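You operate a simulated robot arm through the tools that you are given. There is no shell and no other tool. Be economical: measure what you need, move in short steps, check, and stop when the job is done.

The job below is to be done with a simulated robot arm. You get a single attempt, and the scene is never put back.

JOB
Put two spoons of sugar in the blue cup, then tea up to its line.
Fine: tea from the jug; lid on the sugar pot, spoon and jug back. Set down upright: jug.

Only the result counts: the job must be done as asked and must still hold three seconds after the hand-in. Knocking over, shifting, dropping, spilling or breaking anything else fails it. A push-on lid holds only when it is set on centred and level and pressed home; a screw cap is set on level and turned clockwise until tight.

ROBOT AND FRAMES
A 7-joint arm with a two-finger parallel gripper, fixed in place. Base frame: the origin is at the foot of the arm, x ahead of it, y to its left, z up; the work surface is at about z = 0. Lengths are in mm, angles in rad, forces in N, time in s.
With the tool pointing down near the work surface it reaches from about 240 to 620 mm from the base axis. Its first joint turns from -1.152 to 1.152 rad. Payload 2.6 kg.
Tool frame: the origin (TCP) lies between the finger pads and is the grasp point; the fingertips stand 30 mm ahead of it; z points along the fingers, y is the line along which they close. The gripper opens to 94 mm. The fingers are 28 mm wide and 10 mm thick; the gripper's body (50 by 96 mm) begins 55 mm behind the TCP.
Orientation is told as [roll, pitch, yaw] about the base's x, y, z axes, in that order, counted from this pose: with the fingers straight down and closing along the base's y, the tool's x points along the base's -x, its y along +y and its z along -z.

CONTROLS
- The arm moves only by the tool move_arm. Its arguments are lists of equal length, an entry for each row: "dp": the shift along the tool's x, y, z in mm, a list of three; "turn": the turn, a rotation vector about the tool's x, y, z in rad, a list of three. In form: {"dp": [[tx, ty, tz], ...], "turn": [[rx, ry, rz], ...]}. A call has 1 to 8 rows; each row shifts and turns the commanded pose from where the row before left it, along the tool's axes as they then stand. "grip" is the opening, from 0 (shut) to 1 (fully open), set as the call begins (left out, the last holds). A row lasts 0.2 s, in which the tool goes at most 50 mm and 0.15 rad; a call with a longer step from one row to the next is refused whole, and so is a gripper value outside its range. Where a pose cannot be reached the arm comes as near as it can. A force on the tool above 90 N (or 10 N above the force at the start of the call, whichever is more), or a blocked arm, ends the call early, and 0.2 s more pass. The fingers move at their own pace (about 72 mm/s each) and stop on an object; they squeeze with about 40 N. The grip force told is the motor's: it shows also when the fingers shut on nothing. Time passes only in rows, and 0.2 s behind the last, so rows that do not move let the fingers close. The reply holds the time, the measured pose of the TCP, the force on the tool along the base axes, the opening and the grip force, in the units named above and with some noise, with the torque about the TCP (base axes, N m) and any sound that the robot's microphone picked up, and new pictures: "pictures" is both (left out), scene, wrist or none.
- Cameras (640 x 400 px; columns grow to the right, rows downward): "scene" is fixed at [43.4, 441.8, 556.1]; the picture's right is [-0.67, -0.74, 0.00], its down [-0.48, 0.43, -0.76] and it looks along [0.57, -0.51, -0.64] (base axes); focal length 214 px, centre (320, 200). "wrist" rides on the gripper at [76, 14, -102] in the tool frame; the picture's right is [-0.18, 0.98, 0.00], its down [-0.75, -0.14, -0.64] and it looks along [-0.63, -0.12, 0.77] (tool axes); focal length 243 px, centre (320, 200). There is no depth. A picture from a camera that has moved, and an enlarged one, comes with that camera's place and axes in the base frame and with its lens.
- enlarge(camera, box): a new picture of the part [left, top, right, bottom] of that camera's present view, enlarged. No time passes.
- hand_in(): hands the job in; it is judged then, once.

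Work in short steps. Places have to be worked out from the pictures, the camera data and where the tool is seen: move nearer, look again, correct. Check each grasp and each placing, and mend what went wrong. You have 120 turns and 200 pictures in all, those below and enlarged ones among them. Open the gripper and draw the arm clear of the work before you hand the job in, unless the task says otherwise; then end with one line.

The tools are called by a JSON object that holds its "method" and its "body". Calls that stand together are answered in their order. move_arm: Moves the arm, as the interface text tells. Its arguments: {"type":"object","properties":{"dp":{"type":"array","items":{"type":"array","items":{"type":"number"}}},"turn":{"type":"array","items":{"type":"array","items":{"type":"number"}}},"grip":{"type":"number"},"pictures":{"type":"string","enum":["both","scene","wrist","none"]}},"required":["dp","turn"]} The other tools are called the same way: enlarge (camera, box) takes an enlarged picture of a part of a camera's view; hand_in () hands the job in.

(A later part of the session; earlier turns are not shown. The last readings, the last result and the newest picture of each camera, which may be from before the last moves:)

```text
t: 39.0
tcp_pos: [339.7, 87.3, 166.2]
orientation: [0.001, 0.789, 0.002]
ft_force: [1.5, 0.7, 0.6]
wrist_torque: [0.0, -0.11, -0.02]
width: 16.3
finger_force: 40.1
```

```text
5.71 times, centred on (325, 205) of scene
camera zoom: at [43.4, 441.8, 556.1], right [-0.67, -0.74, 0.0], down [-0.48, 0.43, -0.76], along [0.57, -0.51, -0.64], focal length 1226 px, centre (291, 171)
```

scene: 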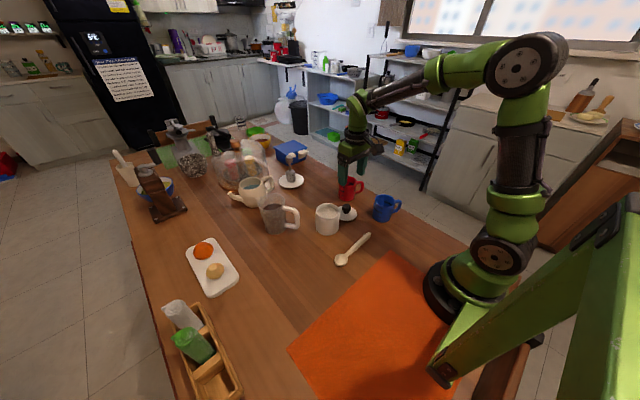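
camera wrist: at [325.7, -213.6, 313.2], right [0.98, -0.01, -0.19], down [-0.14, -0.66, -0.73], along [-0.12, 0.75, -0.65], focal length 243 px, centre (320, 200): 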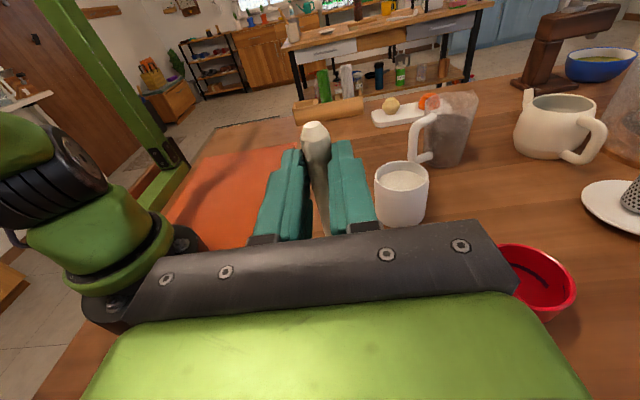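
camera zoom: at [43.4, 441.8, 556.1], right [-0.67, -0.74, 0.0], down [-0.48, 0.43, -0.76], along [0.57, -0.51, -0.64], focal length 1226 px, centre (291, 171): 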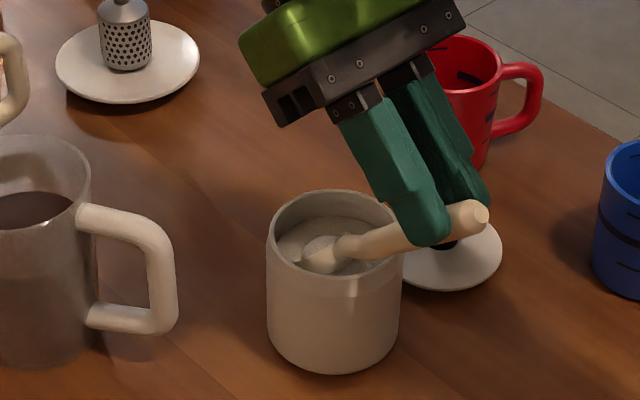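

The pot is unmoved but the bowl is only half-buried in the crater. I'll do a proper sweep: back out slightly, steepen, dig, then draw forward while levelling.

{"method": "move_arm", "body": {"dp": [[13.5, 0, -9.1], [-1.2, 0, -8.1], [-3, 0, -8.5], [-7.9, 0, -4.5], [-6.2, 0, 3.2], [-1.15, 0, 7.9], [0.5, 0, 8], [2.2, 0, 7.7]], "turn": [[0, 0, 0], [0, 0.111, 0], [0, 0.12, 0], [0, 0.08, 0], [0, 0, 0], [0, -0.1, 0], [0, -0.1, 0], [0, -0.1, 0]], "pictures": "none"}}

{"method": "enlarge", "body": {"camera": "scene", "box": [285, 170, 365, 240]}}

```text
t: 40.8
tcp_pos: [332.3, 87.4, 174.0]
orientation: [0.001, 0.74, 0.003]
ft_force: [0.8, -0.6, -0.1]
wrist_torque: [0.0, 0.03, 0.02]
width: 16.6
finger_force: 39.9
out of reach, approached as far as the arm can: row 3, 4, 5
```

```text
5.71 times, centred on (325, 205) of scene
camera zoom: at [43.4, 441.8, 556.1], right [-0.67, -0.74, 0.0], down [-0.48, 0.43, -0.76], along [0.57, -0.51, -0.64], focal length 1226 px, centre (291, 171)
```

zoom: 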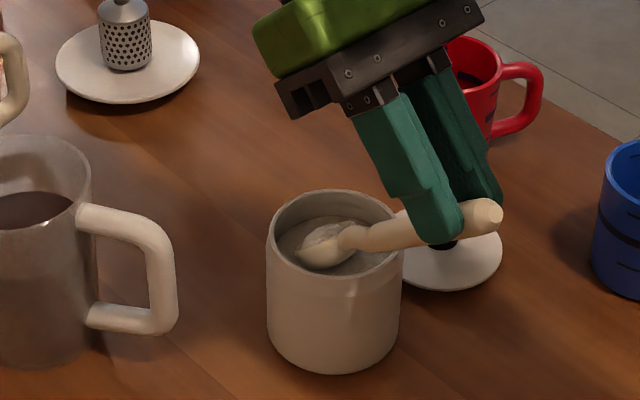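

The steep tilt was out of reach, but the bowl seems to hold sugar now. I'll raise and level to inspect the fill.

{"method": "move_arm", "body": {"dp": [[6.1, 0, 18.2], [5.8, 0, 8.9], [6.2, 0, 6.7], [5.6, 0, 6.4], [4.9, 0, 5.9], [4.1, 0, 5.6], [3.6, 0, 3.5]], "turn": [[0, -0.14, 0], [0, -0.1, 0], [0, -0.1, 0], [0, -0.1, 0], [0, -0.1, 0], [0, -0.1, 0], [0, -0.1, 0]], "pictures": "none"}}

{"method": "enlarge", "body": {"camera": "scene", "box": [285, 170, 365, 240]}}

```text
t: 42.4
tcp_pos: [272.5, 88.0, 141.5]
orientation: [0.002, -0.001, 0.0]
ft_force: [-1.5, -0.1, -0.3]
wrist_torque: [0.0, 0.01, -0.01]
width: 16.5
finger_force: 40.3
```

```text
5.71 times, centred on (325, 205) of scene
camera zoom: at [43.4, 441.8, 556.1], right [-0.67, -0.74, 0.0], down [-0.48, 0.43, -0.76], along [0.57, -0.51, -0.64], focal length 1226 px, centre (291, 171)
```

zoom: 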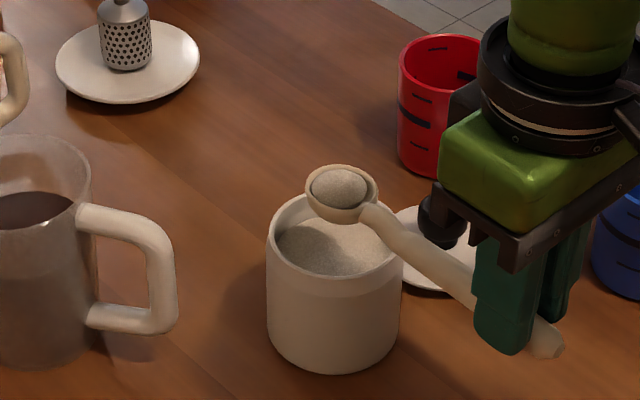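

A full second spoon with the pot undisturbed. I'm raising and yawing toward the cup as before.

{"method": "move_arm", "body": {"dp": [[0, 0, -20], [0, 0, -20], [0, 0, -20], [0, 0, 0], [0, 0, 0], [0, 0, 0], [0, 0, 0], [0, 0, 0]], "turn": [[0, 0, 0], [0, 0, 0], [0, 0, 0], [0, 0, 0.07], [0, 0, 0.13], [0, 0, 0.13], [0, 0, 0.13], [0, 0, 0.13]], "pictures": "none"}}

{"method": "move_arm", "body": {"dp": [[0, 0, 0], [0, 0, 0], [0, 0, 0], [0, 0, 0], [0, 0, 0], [0, 0, 0], [0, 0, 0], [0, 0, 0]], "turn": [[0, 0, 0.13], [0, 0, 0.13], [0, 0, 0.13], [0, 0, 0.13], [0, 0, 0.13], [0, 0, 0.13], [0, 0, 0.13], [0, 0, 0.071]], "pictures": "none"}}

```text
t: 44.2
tcp_pos: [272.1, 88.0, 200.8]
orientation: [0.001, 0.002, -0.593]
ft_force: [0.3, 0.2, -0.3]
wrist_torque: [0.04, 0.04, 0.0]
width: 16.5
finger_force: 40.0
```

```text
t: 46.0
tcp_pos: [274.0, 86.8, 202.1]
orientation: [0.0, 0.001, -1.573]
ft_force: [0.6, 0.5, -0.8]
wrist_torque: [0.02, -0.02, 0.01]
width: 16.4
finger_force: 40.0
```

I'm moving the bowl over the cup at the corrected start pose.

{"method": "move_arm", "body": {"dp": [[-15, 13, 0], [-15, 13, 0], [-16, 12.5, 0], [0, 0, 28], [0, 0, 27]], "turn": [[0, 0, 0], [0, 0, 0], [0, 0, 0], [0, 0, 0], [0, 0, 0]], "pictures": "none"}}

{"method": "enlarge", "body": {"camera": "scene", "box": [325, 140, 445, 230]}}

```text
t: 47.2
tcp_pos: [311.7, 42.8, 144.1]
orientation: [0.0, 0.001, -1.57]
ft_force: [-0.2, 1.1, -1.2]
wrist_torque: [0.03, -0.01, -0.02]
width: 16.2
finger_force: 39.6
```

```text
4.44 times, centred on (385, 185) of scene
camera zoom: at [43.4, 441.8, 556.1], right [-0.67, -0.74, 0.0], down [-0.48, 0.43, -0.76], along [0.57, -0.51, -0.64], focal length 953 px, centre (31, 267)
```

zoom: 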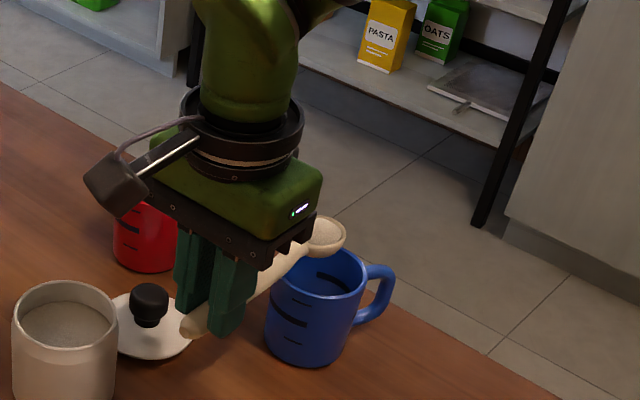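

The bowl is well placed over the cup, so I'm tipping again.

{"method": "move_arm", "body": {"dp": [[-4.4, 0, -16.2], [-4.7, 0, -15.2], [-5.2, 0, -15.3], [-5.7, 0, -15.5], [-5.9, 0, -15.6], [-6.3, 0, -16], [-5.8, 0, -16.8], [-6.1, 0, -17.1]], "turn": [[0, 0.14, 0], [0, 0.14, 0], [0, 0.14, 0], [0, 0.14, 0], [0, 0.14, 0], [0, 0.14, 0], [0, 0.14, 0], [0, 0.14, 0]], "pictures": "none"}}

{"method": "move_arm", "body": {"dp": [[-6.2, 0, -17.3], [-5.3, 0, -17.8], [-4.2, 0, -18.2], [0, 0, 0], [0, 0, 0]], "turn": [[0, 0.14, 0], [0, 0.14, 0], [0, 0.14, 0], [0, 0, 0], [0, 0, 0]], "pictures": "none"}}

{"method": "enlarge", "body": {"camera": "scene", "box": [325, 140, 445, 230]}}

```text
t: 49.0
tcp_pos: [311.6, -55.2, 232.3]
orientation: [0.001, 1.123, -1.57]
ft_force: [0.4, -0.3, -1.5]
wrist_torque: [0.0, 0.01, 0.0]
width: 16.4
finger_force: 39.9
```

```text
t: 50.2
tcp_pos: [312.5, -109.7, 232.7]
orientation: [-0.004, 1.542, -1.576]
ft_force: [-0.8, -0.4, -0.1]
wrist_torque: [0.01, -0.02, -0.01]
width: 16.4
finger_force: 40.0
```

```text
4.44 times, centred on (385, 185) of scene
camera zoom: at [43.4, 441.8, 556.1], right [-0.67, -0.74, 0.0], down [-0.48, 0.43, -0.76], along [0.57, -0.51, -0.64], focal length 953 px, centre (31, 267)
```

zoom: 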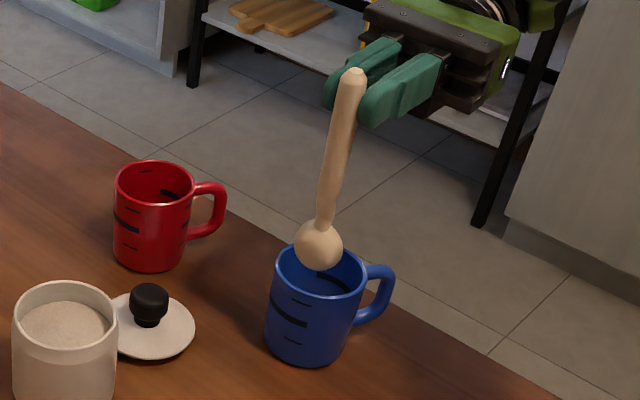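

The second spoon is emptied. I'll rise, untilt to level, and yaw round to the spoon's resting orientation.

{"method": "move_arm", "body": {"dp": [[25, 0, 0], [25, 0, 16], [5, 0, 16], [5, 0, 16], [5, 0, 16], [5, 0, 16], [5, 0, 16], [5, 0, 16]], "turn": [[0, 0, 0], [0, -0.15, 0], [0, -0.15, 0], [0, -0.15, 0], [0, -0.15, 0], [0, -0.15, 0], [0, -0.15, 0], [0, -0.15, 0]], "pictures": "none"}}

{"method": "move_arm", "body": {"dp": [[5, 0, 16], [5, 0, 16], [5, 0, 10], [0, 0, 0], [0, 0, 0], [0, 0, 0], [0, 0, 0], [0, 0, 0]], "turn": [[0, -0.15, 0], [0, -0.15, 0], [0, -0.192, 0], [0, 0, -0.145], [0, 0, -0.145], [0, 0, -0.145], [0, 0, -0.145], [0, 0, -0.145]], "pictures": "none"}}

```text
t: 52.0
tcp_pos: [311.6, 3.6, 259.0]
orientation: [0.0, 0.491, -1.571]
ft_force: [0.1, 0.4, 0.5]
wrist_torque: [0.0, 0.03, 0.0]
width: 16.6
finger_force: 39.8
```

```text
refused: row 3 steps farther than a row can; nothing moved
```

Row too large; I'm splitting the untilt.

{"method": "move_arm", "body": {"dp": [[5, 0, 10], [5, 0, 10], [5, 0, 10], [5, 0, 10], [0, 0, 0], [0, 0, 0], [0, 0, 0], [0, 0, 0]], "turn": [[0, -0.123, 0], [0, -0.123, 0], [0, -0.123, 0], [0, -0.122, 0], [0, 0, -0.145], [0, 0, -0.145], [0, 0, -0.145], [0, 0, -0.145]], "pictures": "none"}}

{"method": "move_arm", "body": {"dp": [[0, 0, 0], [0, 0, 0], [0, 0, 0], [0, 0, 0], [0, 0, 0], [0, 0, 0], [0, 0, 0], [0, 0, 0]], "turn": [[0, 0, -0.145], [0, 0, -0.145], [0, 0, -0.145], [0, 0, -0.145], [0, 0, -0.145], [0, 0, -0.145], [0, 0, -0.145], [0, 0, -0.145]], "pictures": "none"}}

{"method": "move_arm", "body": {"dp": [[0, 0, 0], [0, 0, 0], [0, 0, 0], [0, 0, 0], [0, 0, 0], [0, 0, 0], [0, 0, 0], [0, 0, 0]], "turn": [[0, 0, -0.145], [0, 0, -0.145], [0, 0, -0.145], [0, 0, -0.145], [0, 0, -0.145], [0, 0, -0.145], [0, 0, -0.145], [0, 0, -0.145]], "pictures": "none"}}

```text
t: 53.8
tcp_pos: [311.6, 32.4, 225.9]
orientation: [-0.001, 0.002, -0.987]
ft_force: [0.5, -1.0, -0.5]
wrist_torque: [0.02, 0.02, 0.01]
width: 16.4
finger_force: 40.4
```

```text
t: 55.6
tcp_pos: [312.4, 33.4, 224.4]
orientation: [0.0, 0.0, 0.172]
ft_force: [-0.2, -0.6, -0.2]
wrist_torque: [-0.01, 0.01, 0.02]
width: 16.3
finger_force: 39.4
```

```text
t: 57.4
tcp_pos: [312.1, 33.4, 226.5]
orientation: [-0.002, 0.0, 1.332]
ft_force: [-1.1, -0.6, -1.2]
wrist_torque: [0.0, 0.01, 0.02]
width: 16.2
finger_force: 40.2
```

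{"method": "move_arm", "body": {"dp": [[0, 0, 0], [0, 0, 0], [6.8, 26, 30], [0, 0, 45]], "turn": [[0, 0, -0.143], [0, 0, -0.142], [0, 0, 0], [0, 0, 0]], "pictures": "wrist"}}

{"method": "enlarge", "body": {"camera": "scene", "box": [315, 150, 435, 250]}}

```text
t: 58.4
tcp_pos: [285.7, 24.3, 149.5]
orientation: [-0.001, -0.001, 1.616]
ft_force: [-0.5, 0.1, 0.2]
wrist_torque: [-0.05, 0.03, 0.0]
width: 16.5
finger_force: 40.4
camera wrist: at [275.5, -54.1, 253.7], right [-0.99, 0.14, 0.0], down [0.11, 0.76, 0.64], along [0.09, 0.64, -0.77], focal length 243 px, centre (320, 200)
```

wrist: 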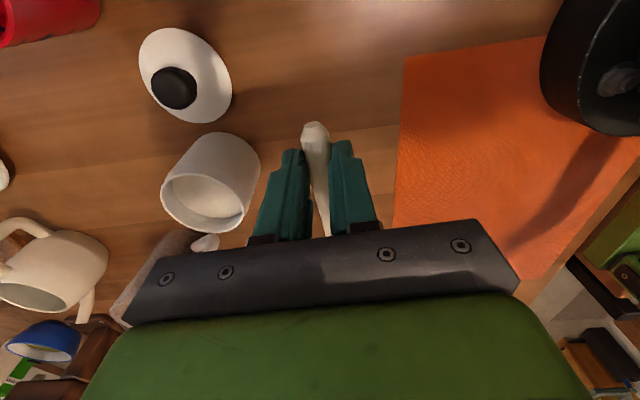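

```text
4.00 times, centred on (375, 200) of scene
camera zoom: at [43.4, 441.8, 556.1], right [-0.67, -0.74, 0.0], down [-0.48, 0.43, -0.76], along [0.57, -0.51, -0.64], focal length 858 px, centre (100, 200)
```

zoom: 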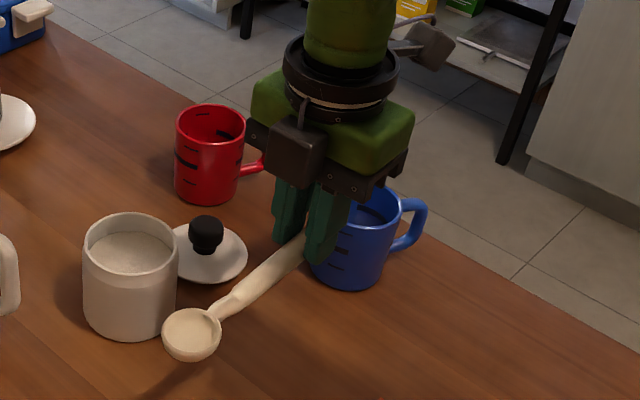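

The tail position in the hand is unchanged since pickup, so the spoon hasn't slipped. I'm lowering it to the original spot.

{"method": "move_arm", "body": {"dp": [[-1, 0, 35], [0, 0, 35], [0, 0, 30], [0, 0, 10], [0, 0, 4]], "turn": [[0, 0, 0], [0, 0, 0], [0, 0, 0], [0, 0, 0], [0, 0, 0]], "pictures": "none"}}

{"method": "enlarge", "body": {"camera": "scene", "box": [315, 180, 435, 270]}}

```text
t: 59.6
tcp_pos: [285.8, 26.3, 37.6]
orientation: [0.001, -0.003, 1.614]
ft_force: [0.6, 0.9, -1.2]
wrist_torque: [-0.02, -0.04, 0.04]
width: 16.4
finger_force: 40.1
```

```text
4.44 times, centred on (375, 225) of scene
camera zoom: at [43.4, 441.8, 556.1], right [-0.67, -0.74, 0.0], down [-0.48, 0.43, -0.76], along [0.57, -0.51, -0.64], focal length 953 px, centre (76, 89)
```

zoom: 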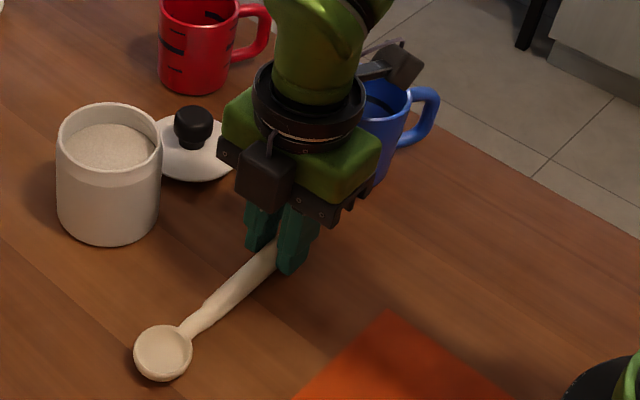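

{"method": "move_arm", "body": {"dp": [[0, 0, 2], [0, 0, 1]], "turn": [[0, 0, 0], [0, 0, 0]], "pictures": "none"}}

```text
t: 60.2
tcp_pos: [286.5, 25.2, 35.8]
orientation: [0.0, 0.0, 1.618]
ft_force: [-4.7, -2.3, 22.9]
wrist_torque: [0.37, 0.19, 0.02]
width: 16.6
finger_force: 39.3
```

The spoon is in contact with the table. I'll open and rise.

{"method": "move_arm", "body": {"dp": [[0, 0, -1], [0, 0, 0], [0, 0, 0], [0, 0, -40], [0, 0, -50], [0, 0, -50]], "turn": [[0, 0, 0], [0, 0, 0], [0, 0, 0], [0, 0, 0], [0, 0, 0], [0, 0, 0]], "grip": 0.7, "pictures": "none"}}

{"method": "enlarge", "body": {"camera": "scene", "box": [285, 160, 435, 270]}}

```text
t: 61.6
tcp_pos: [285.6, 26.7, 174.5]
orientation: [0.002, -0.001, 1.614]
ft_force: [-0.3, -0.3, 0.6]
wrist_torque: [0.0, 0.01, 0.02]
width: 65.9
finger_force: 0.0
```

```text
3.64 times, centred on (360, 215) of scene
camera zoom: at [43.4, 441.8, 556.1], right [-0.67, -0.74, 0.0], down [-0.48, 0.43, -0.76], along [0.57, -0.51, -0.64], focal length 780 px, centre (174, 146)
```

zoom: 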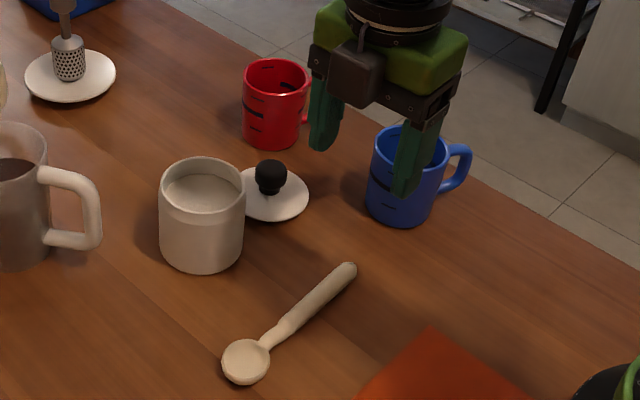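

The spoon is back in place. Now I'll yaw to 0 and move over the lid at (403.5,-14).

{"method": "move_arm", "body": {"dp": [[0, 0, 0], [0, 0, 0], [0, 0, 0], [0, 0, 0], [0, 0, 0], [0, 0, 0], [0, 0, 0], [0, 0, 0]], "turn": [[0, 0, 0.147], [0, 0, 0.147], [0, 0, 0.147], [0, 0, 0.147], [0, 0, 0.147], [0, 0, 0.147], [0, 0, 0.147], [0, 0, 0.147]], "pictures": "none"}}

{"method": "move_arm", "body": {"dp": [[0, 0, 0], [0, 0, 0], [0, 0, 0], [-39, -13.5, 0], [-39, -13.5, 0], [-39.5, -13, 0], [0, 0, 40]], "turn": [[0, 0, 0.147], [0, 0, 0.147], [0, 0, 0.147], [0, 0, 0], [0, 0, 0], [0, 0, 0], [0, 0, 0]], "pictures": "wrist"}}

```text
t: 63.4
tcp_pos: [285.8, 27.5, 175.3]
orientation: [0.002, -0.001, 0.436]
ft_force: [0.5, 0.7, -0.6]
wrist_torque: [-0.01, -0.01, 0.04]
width: 65.9
finger_force: 0.1
```

```text
t: 65.0
tcp_pos: [407.5, -14.6, 134.0]
orientation: [0.002, 0.001, -0.001]
ft_force: [-0.4, -0.3, 0.2]
wrist_torque: [-0.01, 0.0, -0.01]
width: 65.8
finger_force: 0.0
camera wrist: at [332.3, -1.3, 238.7], right [0.19, 0.98, 0.0], down [0.75, -0.14, 0.64], along [0.63, -0.12, -0.77], focal length 243 px, centre (320, 200)
```

wrist: 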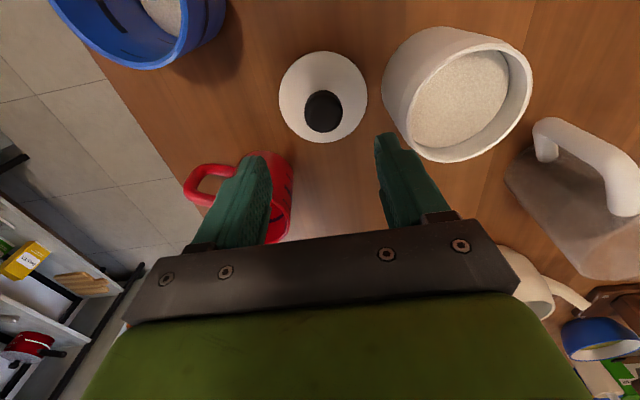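

Sugar is visible in the blue cup. I'm descending over the lid knob.

{"method": "move_arm", "body": {"dp": [[2, 0, 40], [0, 0, 36]], "turn": [[0, 0, 0], [0, 0, 0]], "pictures": "none"}}

{"method": "move_arm", "body": {"dp": [[0, 0, 9]], "turn": [[0, 0, 0]], "pictures": "wrist"}}

```text
t: 65.6
tcp_pos: [405.7, -14.0, 57.4]
orientation: [-0.001, 0.0, -0.001]
ft_force: [0.3, 1.7, 0.4]
wrist_torque: [-0.03, -0.01, 0.02]
width: 65.8
finger_force: 0.2
```

```text
t: 66.0
tcp_pos: [403.4, -15.6, 49.5]
orientation: [0.002, 0.0, 0.0]
ft_force: [-0.5, 0.0, -0.2]
wrist_torque: [0.02, -0.02, 0.01]
width: 65.9
finger_force: 0.1
camera wrist: at [328.2, -1.7, 153.2], right [0.19, 0.98, 0.0], down [0.75, -0.14, 0.64], along [0.63, -0.12, -0.77], focal length 243 px, centre (320, 200)
```

wrist: 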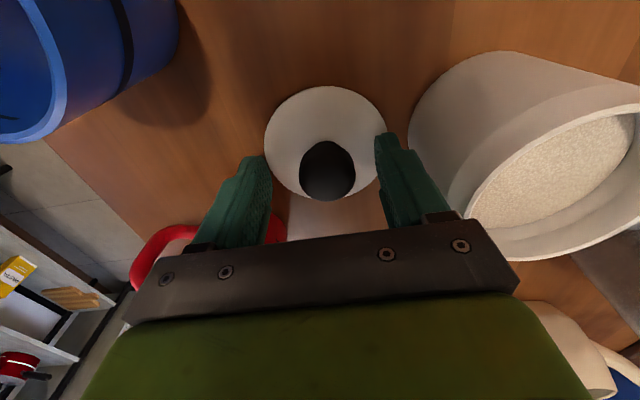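

{"method": "move_arm", "body": {"dp": [[0, 0, 2], [0, 0, 0], [0, 0, 0], [0, 0, 0]], "turn": [[0, 0, 0], [0, 0, 0], [0, 0, 0], [0, 0, 0]], "grip": 0, "pictures": "wrist"}}

```text
t: 67.0
tcp_pos: [403.1, -13.9, 48.2]
orientation: [-0.001, 0.0, -0.001]
ft_force: [0.6, -0.9, 2.9]
wrist_torque: [-0.1, 0.02, 0.02]
width: 30.5
finger_force: 40.1
camera wrist: at [327.6, -1.2, 151.3], right [0.19, 0.98, 0.0], down [0.75, -0.14, 0.64], along [0.63, -0.12, -0.77], focal length 243 px, centre (320, 200)
```

wrist: 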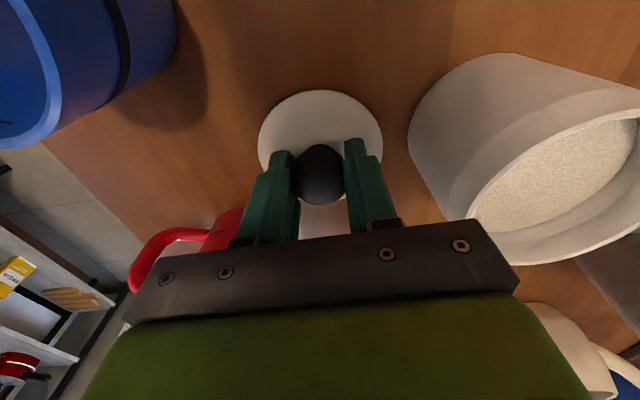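

The knob sits in the hand exactly as before. I'll lift, carry +96 mm in y back over the pot, and lower to just above.

{"method": "move_arm", "body": {"dp": [[0, 0, -45], [0, 0, -45], [0, 0, -40], [0, 32, 0], [0, 32, 0], [0, 32, 0], [0, 0, 35]], "turn": [[0, 0, 0], [0, 0, 0], [0, 0, 0], [0, 0, 0], [0, 0, 0], [0, 0, 0], [0, 0, 0]], "pictures": "wrist"}}

{"method": "enlarge", "body": {"camera": "scene", "box": [285, 170, 365, 240]}}

{"method": "move_arm", "body": {"dp": [[0, 0, 0]], "turn": [[0, 0, 0]], "pictures": "none"}}

```text
t: 68.6
tcp_pos: [399.6, 79.5, 144.1]
orientation: [0.001, 0.0, 0.0]
ft_force: [0.3, 0.8, -1.2]
wrist_torque: [-0.01, -0.01, 0.01]
width: 30.8
finger_force: 40.3
camera wrist: at [325.4, 92.8, 247.7], right [0.19, 0.98, 0.0], down [0.75, -0.14, 0.64], along [0.63, -0.12, -0.77], focal length 243 px, centre (320, 200)
```

wrist: 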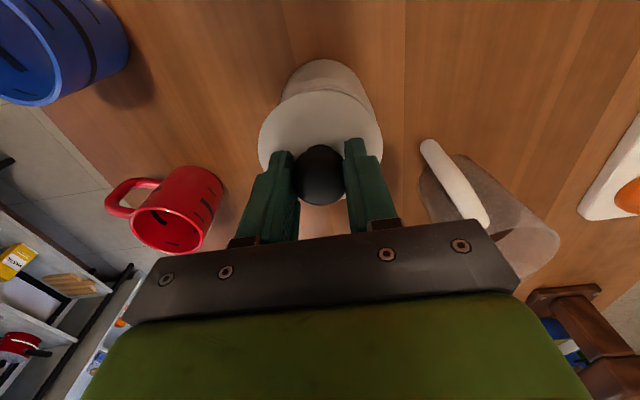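

```text
5.71 times, centred on (325, 205) of scene
camera zoom: at [43.4, 441.8, 556.1], right [-0.67, -0.74, 0.0], down [-0.48, 0.43, -0.76], along [0.57, -0.51, -0.64], focal length 1226 px, centre (291, 171)
```

zoom: 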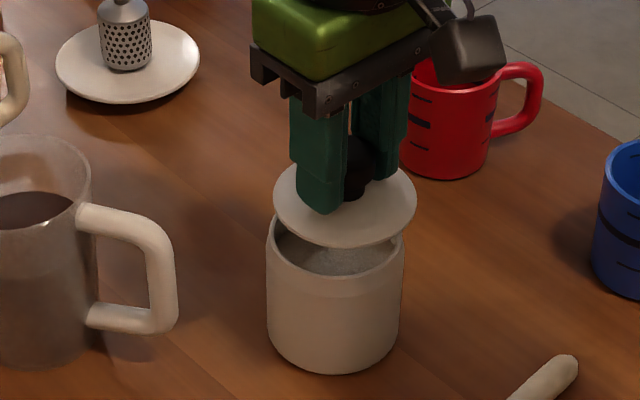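

```text
t: 69.0
tcp_pos: [400.3, 80.3, 144.1]
orientation: [0.003, 0.001, -0.002]
ft_force: [-0.3, 0.3, 0.2]
wrist_torque: [-0.03, 0.01, -0.02]
width: 30.6
finger_force: 40.2
```

The reading and the picture both show the lid about 4 mm off toward −x/−y. I'm correcting +3.5 x, +1.8 y and lowering partway.

{"method": "move_arm", "body": {"dp": [[-3.5, 1.8, 0], [0, 0, 10]], "turn": [[0, 0, 0], [0, 0, 0]], "pictures": "none"}}

{"method": "enlarge", "body": {"camera": "scene", "box": [300, 180, 356, 240]}}

{"method": "move_arm", "body": {"dp": [[0, 0, 0]], "turn": [[0, 0, 0]], "pictures": "none"}}

```text
t: 69.6
tcp_pos: [404.2, 81.7, 133.4]
orientation: [0.003, 0.0, 0.0]
ft_force: [0.0, 0.0, -0.2]
wrist_torque: [0.0, 0.02, 0.01]
width: 30.8
finger_force: 39.9
```

```text
6.67 times, centred on (328, 210) of scene
camera zoom: at [43.4, 441.8, 556.1], right [-0.67, -0.74, 0.0], down [-0.48, 0.43, -0.76], along [0.57, -0.51, -0.64], focal length 1430 px, centre (267, 133)
```

zoom: 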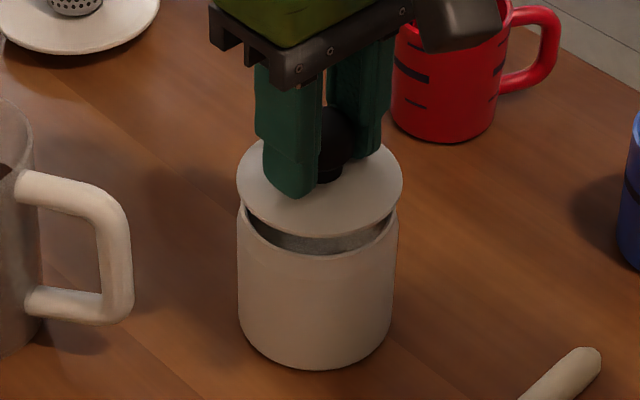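

```text
t: 70.0
tcp_pos: [404.2, 81.3, 132.7]
orientation: [0.001, 0.001, -0.001]
ft_force: [0.6, 0.7, -0.5]
wrist_torque: [0.01, 0.02, -0.03]
width: 30.7
finger_force: 40.8
```

Now centred within about 1 mm. I'm lowering to seat it and pressing while watching the force.

{"method": "move_arm", "body": {"dp": [[0, 0.3, 5], [0, 0, 4], [0, 0, 2]], "turn": [[0, 0, 0], [0, 0, 0], [0, 0, 0]], "pictures": "none"}}

{"method": "move_arm", "body": {"dp": [[0, 0, 2]], "turn": [[0, 0, 0]], "pictures": "none"}}

{"method": "enlarge", "body": {"camera": "scene", "box": [300, 180, 356, 240]}}

```text
t: 70.8
tcp_pos: [404.6, 83.9, 120.7]
orientation: [0.002, 0.0, -0.001]
ft_force: [-0.6, 0.0, -0.4]
wrist_torque: [-0.01, 0.0, 0.0]
width: 30.8
finger_force: 40.1
```

```text
t: 71.2
tcp_pos: [404.1, 85.1, 120.1]
orientation: [0.002, 0.0, -0.002]
ft_force: [-1.4, -0.1, -0.9]
wrist_torque: [0.01, 0.02, 0.0]
width: 30.8
finger_force: 40.0
```

```text
6.67 times, centred on (328, 210) of scene
camera zoom: at [43.4, 441.8, 556.1], right [-0.67, -0.74, 0.0], down [-0.48, 0.43, -0.76], along [0.57, -0.51, -0.64], focal length 1430 px, centre (267, 133)
```

zoom: 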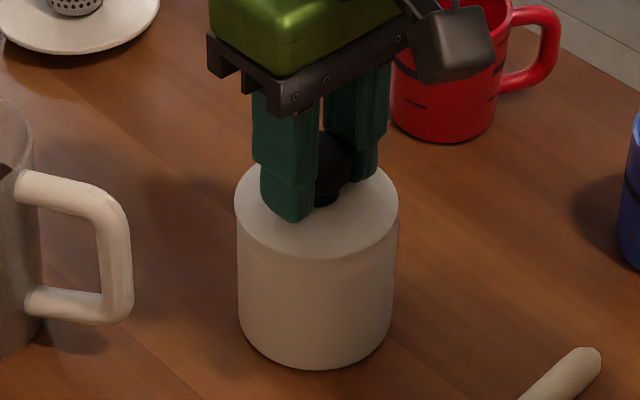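

It looks seated at rim level but there's no contact force yet, so I'll press a little further.

{"method": "move_arm", "body": {"dp": [[0, 0, 1.5], [0, 0, 1.5]], "turn": [[0, 0, 0], [0, 0, 0]], "pictures": "none"}}

```text
t: 71.8
tcp_pos: [405.0, 85.1, 118.1]
orientation: [0.003, -0.005, -0.001]
ft_force: [-7.6, -0.3, 26.5]
wrist_torque: [-0.24, 0.39, -0.08]
width: 30.9
finger_force: 40.6
```

{"method": "move_arm", "body": {"dp": [[0, 0, 1.5], [0, 0, 1]], "turn": [[0, 0, 0], [0, 0, 0]], "pictures": "wrist"}}

{"method": "enlarge", "body": {"camera": "scene", "box": [300, 180, 356, 240]}}

```text
t: 72.4
tcp_pos: [404.8, 85.1, 117.9]
orientation: [0.001, -0.01, -0.001]
ft_force: [-10.6, -2.9, 50.6]
wrist_torque: [-0.42, 0.47, -0.08]
width: 30.6
finger_force: 39.8
camera wrist: at [329.1, 97.8, 221.0], right [0.19, 0.98, 0.0], down [0.75, -0.14, 0.65], along [0.64, -0.12, -0.76], focal length 243 px, centre (320, 200)
```

wrist: 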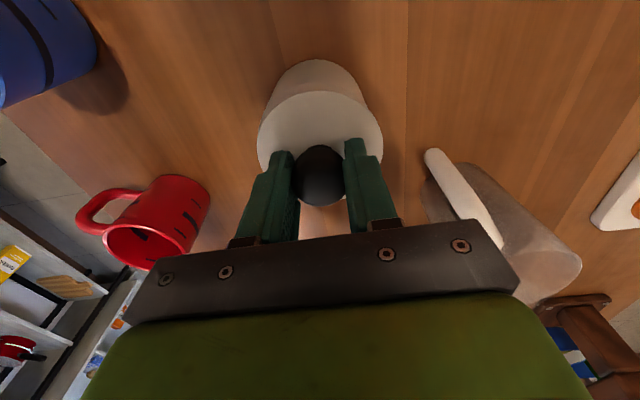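

```text
6.67 times, centred on (328, 210) of scene
camera zoom: at [43.1, 441.7, 556.2], right [-0.67, -0.74, 0.0], down [-0.48, 0.43, -0.76], along [0.57, -0.51, -0.64], focal length 1430 px, centre (267, 133)
```

zoom: 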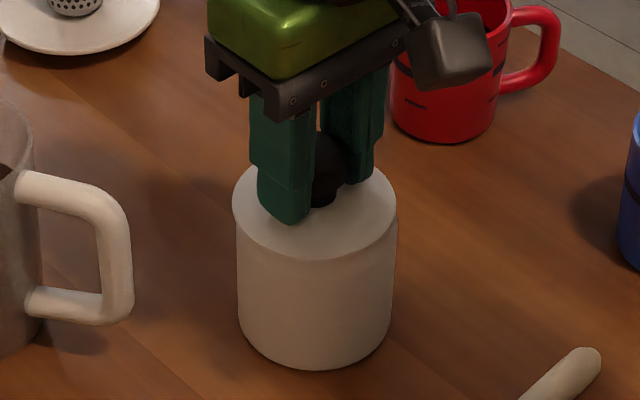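

It looks seated and level at 50 N. One more small press to be sure it's home.

{"method": "move_arm", "body": {"dp": [[0, 0, 1], [0, 0, 1]], "turn": [[0, 0, 0], [0, 0, 0]], "pictures": "none"}}

```text
t: 73.0
tcp_pos: [406.6, 84.8, 118.2]
orientation: [0.002, -0.011, -0.004]
ft_force: [-20.6, -5.8, 73.9]
wrist_torque: [-0.77, 1.27, -0.13]
width: 30.4
finger_force: 39.7
```

Firm at 74 N with no further travel. I'll unload, open and rise, then check the lid.

{"method": "move_arm", "body": {"dp": [[0, 0, -2.5], [0, 0, -2]], "turn": [[0, 0, 0], [0, 0, 0]], "pictures": "none"}}

{"method": "move_arm", "body": {"dp": [[0, 0, 0], [0, 0, 0], [0, 0, -40], [0, 0, -45]], "turn": [[0, 0, 0], [0, 0, 0], [0, 0, 0], [0, 0, 0]], "grip": 0.7, "pictures": "wrist"}}

{"method": "enlarge", "body": {"camera": "scene", "box": [300, 180, 356, 240]}}

```text
t: 73.6
tcp_pos: [407.4, 85.1, 118.4]
orientation: [-0.001, -0.008, 0.002]
ft_force: [2.2, -1.7, 25.1]
wrist_torque: [-0.11, -0.88, 0.01]
width: 30.9
finger_force: 40.2
```

```text
t: 74.6
tcp_pos: [402.5, 81.2, 203.1]
orientation: [0.002, 0.005, -0.001]
ft_force: [0.0, 0.3, 0.0]
wrist_torque: [0.05, -0.03, 0.03]
width: 65.9
finger_force: 0.1
camera wrist: at [327.6, 94.6, 306.7], right [0.19, 0.98, 0.0], down [0.76, -0.14, 0.64], along [0.63, -0.12, -0.77], focal length 243 px, centre (320, 200)
```

wrist: 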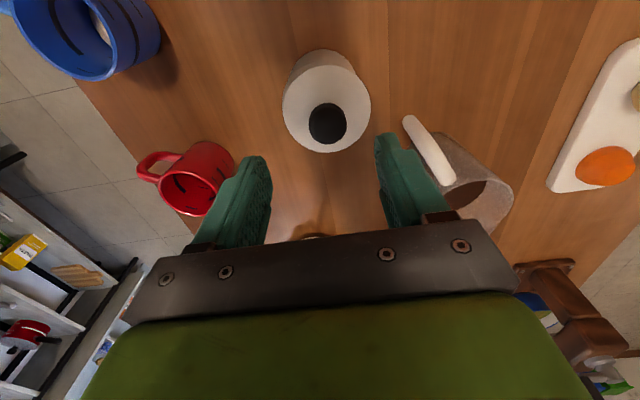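

```text
6.67 times, centred on (328, 210) of scene
camera zoom: at [43.4, 441.8, 556.1], right [-0.67, -0.74, 0.0], down [-0.48, 0.43, -0.76], along [0.57, -0.51, -0.64], focal length 1430 px, centre (267, 133)
```

zoom: 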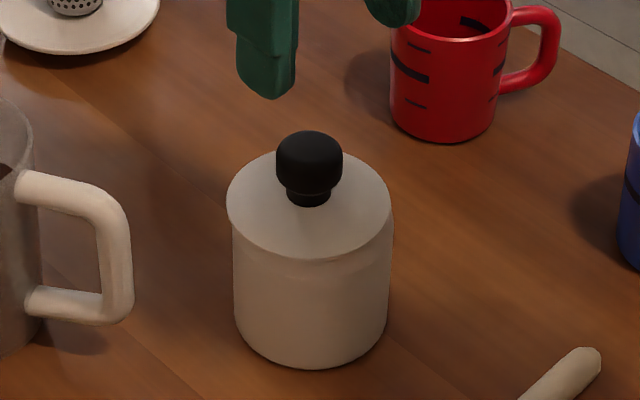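

The lid is on, level and seated. Next is the jug; I plan to grip its top handle arm from above and pour toward +y with the hand on the −y side so the scene camera can see into the cup. First I'm test-driving that pour pose empty-handed.

{"method": "move_arm", "body": {"dp": [[13.2, -41.5, -6], [13.2, -41.5, -6], [13.2, -41.5, -6], [13.2, -41.5, -6], [13.2, -41.5, -6], [13.2, -41.5, -6], [13.2, -41.5, -6]], "turn": [[0, 0, -0.143], [0, 0, 0], [0, 0, 0], [0, 0, 0], [0, 0, 0], [0, 0, 0], [0, 0, 0]], "pictures": "none"}}

{"method": "move_arm", "body": {"dp": [[0, 0, 0], [0, 0, 0], [0, 0, 0], [0, 0, 0], [0, 0, 0], [0, 0, 0], [0, 0, 0], [0, 0, 0]], "turn": [[0, 0, -0.143], [0, 0, -0.143], [0, 0, -0.143], [0, 0, -0.143], [0, 0, -0.143], [0, 0, -0.143], [0, 0, -0.143], [0, 0, -0.143]], "pictures": "none"}}

{"method": "move_arm", "body": {"dp": [[0, 0, 0], [0, 0, 0], [0, 0, 0], [0, 0, 0], [0, 0, 0], [0, 0, 0], [0, 0, 0], [0, 0, 0]], "turn": [[0, 0, -0.143], [0, 0, -0.143], [0, 0.14, 0], [0, 0.14, 0], [0, 0.14, 0], [0, 0.14, 0], [0, 0.14, 0], [0, 0.14, 0]], "pictures": "scene"}}

```text
t: 76.2
tcp_pos: [347.1, -215.1, 243.7]
orientation: [0.002, -0.001, 0.141]
ft_force: [0.5, 0.0, 0.4]
wrist_torque: [-0.01, -0.01, 0.04]
width: 65.8
finger_force: 0.1
```

```text
t: 78.0
tcp_pos: [349.2, -213.8, 244.0]
orientation: [0.002, -0.001, 1.288]
ft_force: [1.6, -0.6, -0.9]
wrist_torque: [-0.01, -0.01, -0.03]
width: 66.0
finger_force: 0.2
```

```text
t: 79.8
tcp_pos: [347.5, -214.0, 244.3]
orientation: [0.0, 0.841, 1.571]
ft_force: [-0.2, 0.2, -0.2]
wrist_torque: [0.02, 0.0, 0.01]
width: 66.1
finger_force: 0.1
```

scene: 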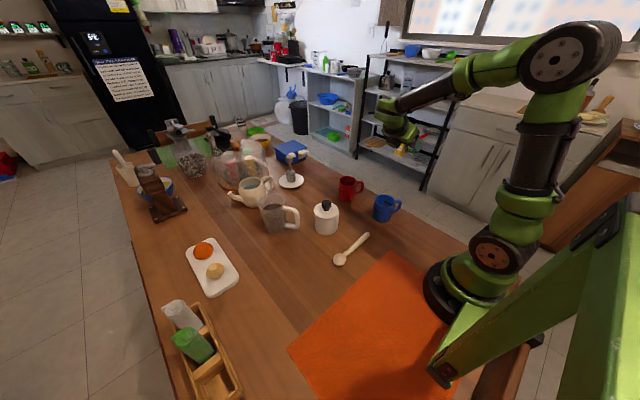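

{"method": "move_arm", "body": {"dp": [[-40.8, 18, 13.7], [-40.8, 18, 13.7], [0, 0, 0], [0, 0, 0], [0, 0, 0], [0, 0, 0]], "turn": [[0, 0, 0], [0, 0, 0], [0, 0.14, 0], [0, 0.14, 0], [0, 0.14, 0], [0, 0.14, 0]], "pictures": "none"}}

{"method": "enlarge", "body": {"camera": "scene", "box": [345, 120, 445, 240]}}

```text
t: 81.2
tcp_pos: [313.7, -180.5, 165.2]
orientation: [-0.003, 1.401, 1.569]
ft_force: [0.5, -0.5, 0.8]
wrist_torque: [0.02, -0.01, 0.01]
width: 65.6
finger_force: 0.0
```

```text
3.33 times, centred on (395, 180) of scene
camera zoom: at [43.4, 441.8, 556.1], right [-0.67, -0.74, 0.0], down [-0.48, 0.43, -0.76], along [0.57, -0.51, -0.64], focal length 715 px, centre (70, 267)
```

zoom: 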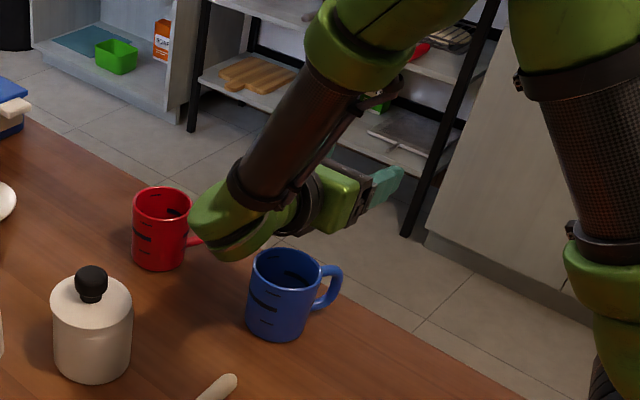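

The pour pose is reachable beyond 1.2 rad. I'm returning upright and heading to the jug at yaw ≈0.63.

{"method": "move_arm", "body": {"dp": [[45, 0, -8], [45, 0, -15], [0, 0, 0], [0, 0, 0], [0, 0, 0], [0, 0, 0], [0, 0, 0], [0, 0, 0]], "turn": [[0, -0.14, 0], [0, -0.14, 0], [0, -0.14, 0], [0, -0.14, 0], [0, -0.14, 0], [0, -0.14, 0], [0, -0.14, 0], [0, -0.14, 0]], "pictures": "none"}}

{"method": "move_arm", "body": {"dp": [[0, 0, 0], [0, 0, 0], [-45, 0, 0], [-45, 0, 0], [-45, 0, 0], [-45, 0, 0], [-45, 0, 0], [-45, 0, 0]], "turn": [[0, -0.14, 0], [0, -0.14, 0], [0, 0, 0], [0, 0, 0], [0, 0, 0], [0, 0, 0], [0, 0, 0], [0, 0, 0]], "pictures": "none"}}

{"method": "move_arm", "body": {"dp": [[0, -40, 0], [0, -40, 0], [0, 0, 0], [0, 0, 0], [0, 0, 0], [0, 0, 0], [0, 0, 0]], "turn": [[0, 0, 0.134], [0, 0, 0.134], [0, 0, 0.134], [0, 0, 0.134], [0, 0, 0.134], [0, 0, 0.134], [0, 0, 0.134]], "pictures": "wrist"}}

```text
t: 83.0
tcp_pos: [313.0, -178.1, 257.9]
orientation: [0.001, 0.278, 1.571]
ft_force: [0.2, -0.1, -1.1]
wrist_torque: [0.02, 0.03, -0.01]
width: 65.8
finger_force: 0.1
```

```text
t: 84.8
tcp_pos: [313.7, 91.1, 260.9]
orientation: [0.0, -0.002, 1.569]
ft_force: [0.0, -0.4, 0.3]
wrist_torque: [-0.02, 0.04, 0.0]
width: 66.0
finger_force: 0.1
```

```text
t: 86.4
tcp_pos: [390.5, 85.0, 259.0]
orientation: [0.002, 0.001, 0.63]
ft_force: [0.3, -0.4, 0.3]
wrist_torque: [0.01, 0.03, 0.0]
width: 65.8
finger_force: 0.1
camera wrist: at [321.5, 50.3, 361.7], right [-0.43, 0.9, 0.0], down [0.69, 0.33, 0.64], along [0.58, 0.28, -0.77], focal length 243 px, centre (320, 200)
```

wrist: 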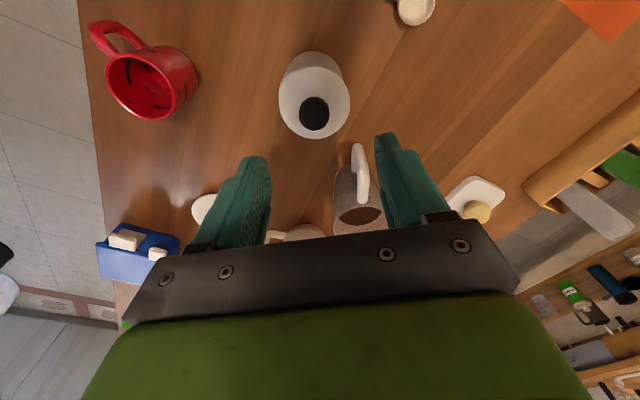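

I'm moving closer above the jug handle.

{"method": "move_arm", "body": {"dp": [[-42, 15.5, 10], [-42, 15.5, 10]], "turn": [[0, 0, 0], [0, 0, 0]], "pictures": "none"}}

{"method": "enlarge", "body": {"camera": "wrist", "box": [200, 20, 440, 240]}}

{"method": "enlarge", "body": {"camera": "scene", "box": [235, 120, 345, 240]}}

```text
t: 87.0
tcp_pos: [439.3, 160.9, 238.4]
orientation: [0.0, -0.001, 0.631]
ft_force: [0.7, -0.1, -0.1]
wrist_torque: [-0.01, -0.01, 0.01]
width: 65.9
finger_force: 0.0
```

```text
1.82 times, centred on (320, 130) of wrist
camera zoom: at [369.8, 125.7, 341.7], right [-0.43, 0.9, 0.0], down [0.69, 0.33, 0.64], along [0.58, 0.28, -0.77], focal length 441 px, centre (320, 327)
```

zoom: 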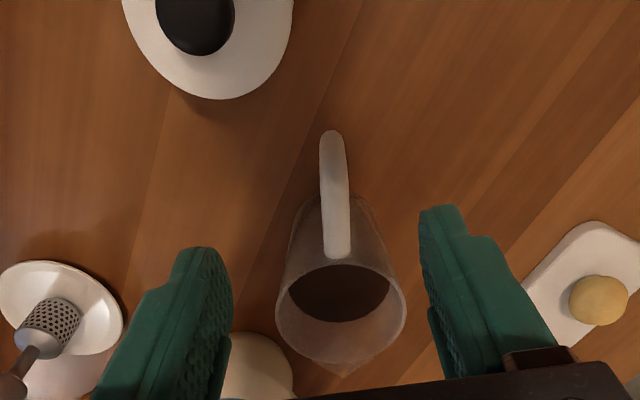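

```text
3.33 times, centred on (290, 180) of scene
camera zoom: at [43.4, 441.7, 556.1], right [-0.67, -0.74, 0.0], down [-0.48, 0.43, -0.76], along [0.57, -0.51, -0.64], focal length 715 px, centre (420, 267)
```

zoom: 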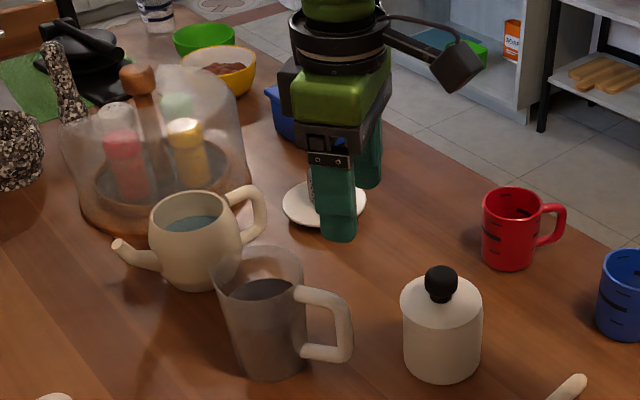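

The jug has a spout opposite the handle. I'm shifting to centre on the handle plane and moving forward for a second view to triangulate.

{"method": "move_arm", "body": {"dp": [[-35, 9, 0]], "turn": [[0, 0, 0]], "pictures": "none"}}

{"method": "enlarge", "body": {"camera": "wrist", "box": [200, 0, 440, 220]}}

```text
t: 87.4
tcp_pos: [463.6, 189.1, 239.4]
orientation: [0.0, 0.0, 0.632]
ft_force: [-0.9, 0.0, 0.3]
wrist_torque: [-0.01, 0.0, -0.01]
width: 65.7
finger_force: 0.1
```

```text
1.82 times, centred on (320, 110) of wrist
camera zoom: at [393.7, 153.6, 343.6], right [-0.43, 0.9, 0.0], down [0.69, 0.33, 0.64], along [0.58, 0.28, -0.77], focal length 441 px, centre (320, 364)
```

zoom: 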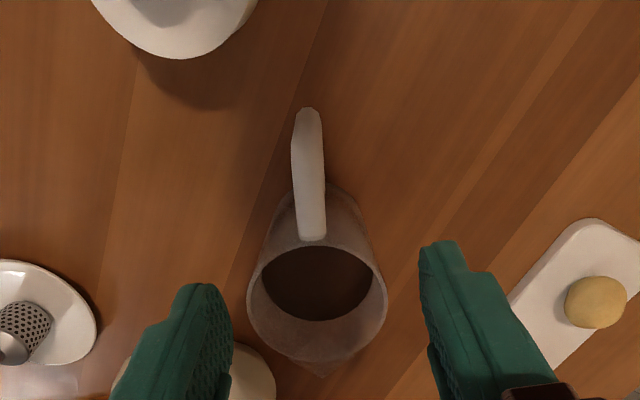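

Triangulation: rim centre ≈60 mm ahead of the TCP, handle plane about 4.5 mm to tool −y, and handle azimuth ≈0.70. I'll align and descend to just above the rim.

{"method": "move_arm", "body": {"dp": [[0, -4.5, 20], [0, 0, 45]], "turn": [[0, 0, -0.07], [0, 0, 0]], "pictures": "wrist"}}

{"method": "enlarge", "body": {"camera": "scene", "box": [245, 140, 325, 240]}}

```text
t: 88.0
tcp_pos: [465.2, 182.2, 174.4]
orientation: [-0.001, -0.002, 0.704]
ft_force: [-1.1, 0.6, -0.4]
wrist_torque: [0.0, -0.02, 0.02]
width: 65.8
finger_force: 0.0
camera wrist: at [397.8, 143.2, 278.1], right [-0.5, 0.87, 0.0], down [0.67, 0.38, 0.64], along [0.56, 0.32, -0.77], focal length 243 px, centre (320, 200)
```

wrist: 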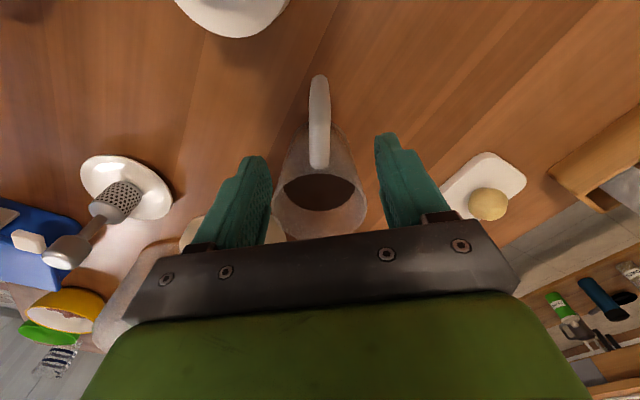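

```text
4.00 times, centred on (285, 190) of scene
camera zoom: at [43.4, 441.8, 556.1], right [-0.67, -0.74, 0.0], down [-0.48, 0.43, -0.76], along [0.57, -0.51, -0.64], focal length 858 px, centre (460, 240)
```

zoom: 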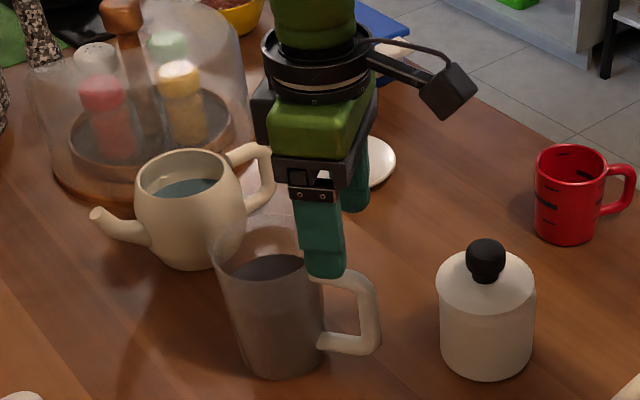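

Handle is centred between the fingers. I'm descending over the top arm to TCP z≈104, 4 mm forward.

{"method": "move_arm", "body": {"dp": [[-4, 0, 20], [0, 0, 25], [0, 0, 15], [0, 0, 10]], "turn": [[0, 0, 0], [0, 0, 0], [0, 0, 0], [0, 0, 0]], "pictures": "wrist"}}

{"method": "enlarge", "body": {"camera": "scene", "box": [245, 160, 325, 240]}}

```text
t: 89.0
tcp_pos: [469.0, 186.5, 104.3]
orientation: [0.001, 0.001, 0.704]
ft_force: [0.3, 0.6, -0.2]
wrist_torque: [0.03, 0.0, -0.05]
width: 65.5
finger_force: 0.1
camera wrist: at [401.7, 147.6, 207.3], right [-0.49, 0.87, 0.0], down [0.67, 0.38, 0.64], along [0.56, 0.32, -0.77], focal length 243 px, centre (320, 200)
```

wrist: 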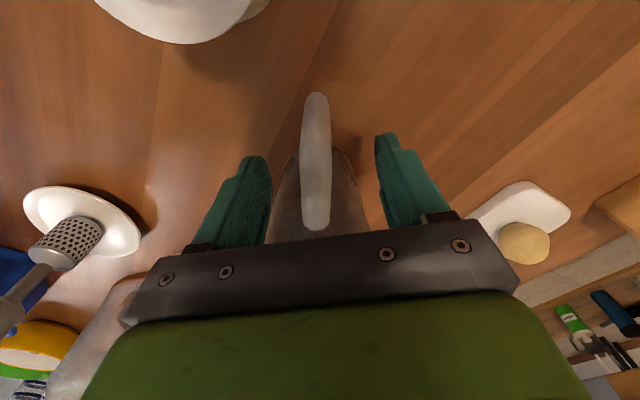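

```text
5.00 times, centred on (285, 200) of scene
camera zoom: at [43.4, 441.8, 556.1], right [-0.67, -0.74, 0.0], down [-0.48, 0.43, -0.76], along [0.57, -0.51, -0.64], focal length 1072 px, centre (495, 200)
```

zoom: 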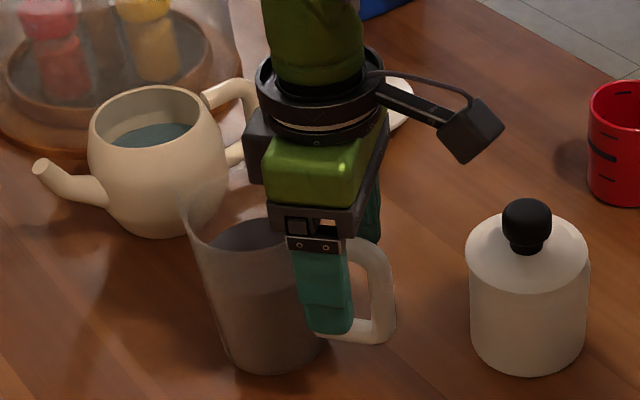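

The fingers straddle the top arm, so I'm closing.

{"method": "move_arm", "body": {"dp": [[0, 0, 0], [0, 0, 0], [0, 0, 0], [0, 0, 0]], "turn": [[0, 0, 0], [0, 0, 0], [0, 0, 0], [0, 0, 0]], "grip": 0, "pictures": "wrist"}}

{"method": "enlarge", "body": {"camera": "scene", "box": [245, 160, 325, 240]}}

```text
t: 90.0
tcp_pos: [468.2, 187.5, 103.0]
orientation: [0.003, 0.0, 0.703]
ft_force: [0.0, 0.2, 0.3]
wrist_torque: [-0.03, 0.07, -0.07]
width: 17.5
finger_force: 40.2
camera wrist: at [401.7, 147.5, 207.3], right [-0.49, 0.87, 0.0], down [0.67, 0.38, 0.64], along [0.56, 0.32, -0.77], focal length 243 px, centre (320, 200)
```

wrist: 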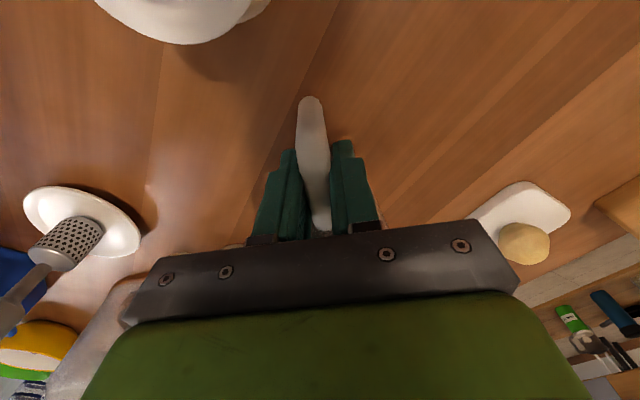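

```text
5.00 times, centred on (285, 200) of scene
camera zoom: at [43.4, 441.8, 556.1], right [-0.67, -0.74, 0.0], down [-0.48, 0.43, -0.76], along [0.57, -0.51, -0.64], focal length 1072 px, centre (495, 200)
```

zoom: 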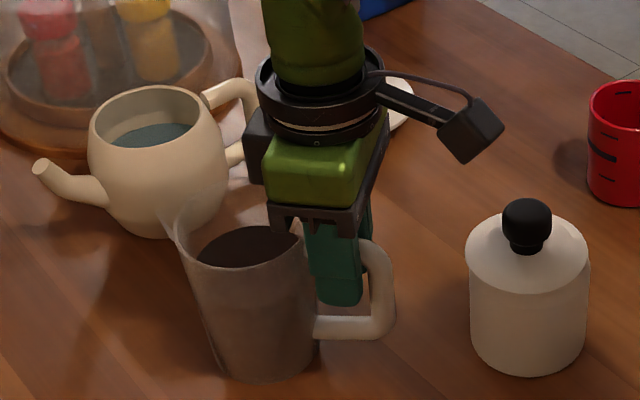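

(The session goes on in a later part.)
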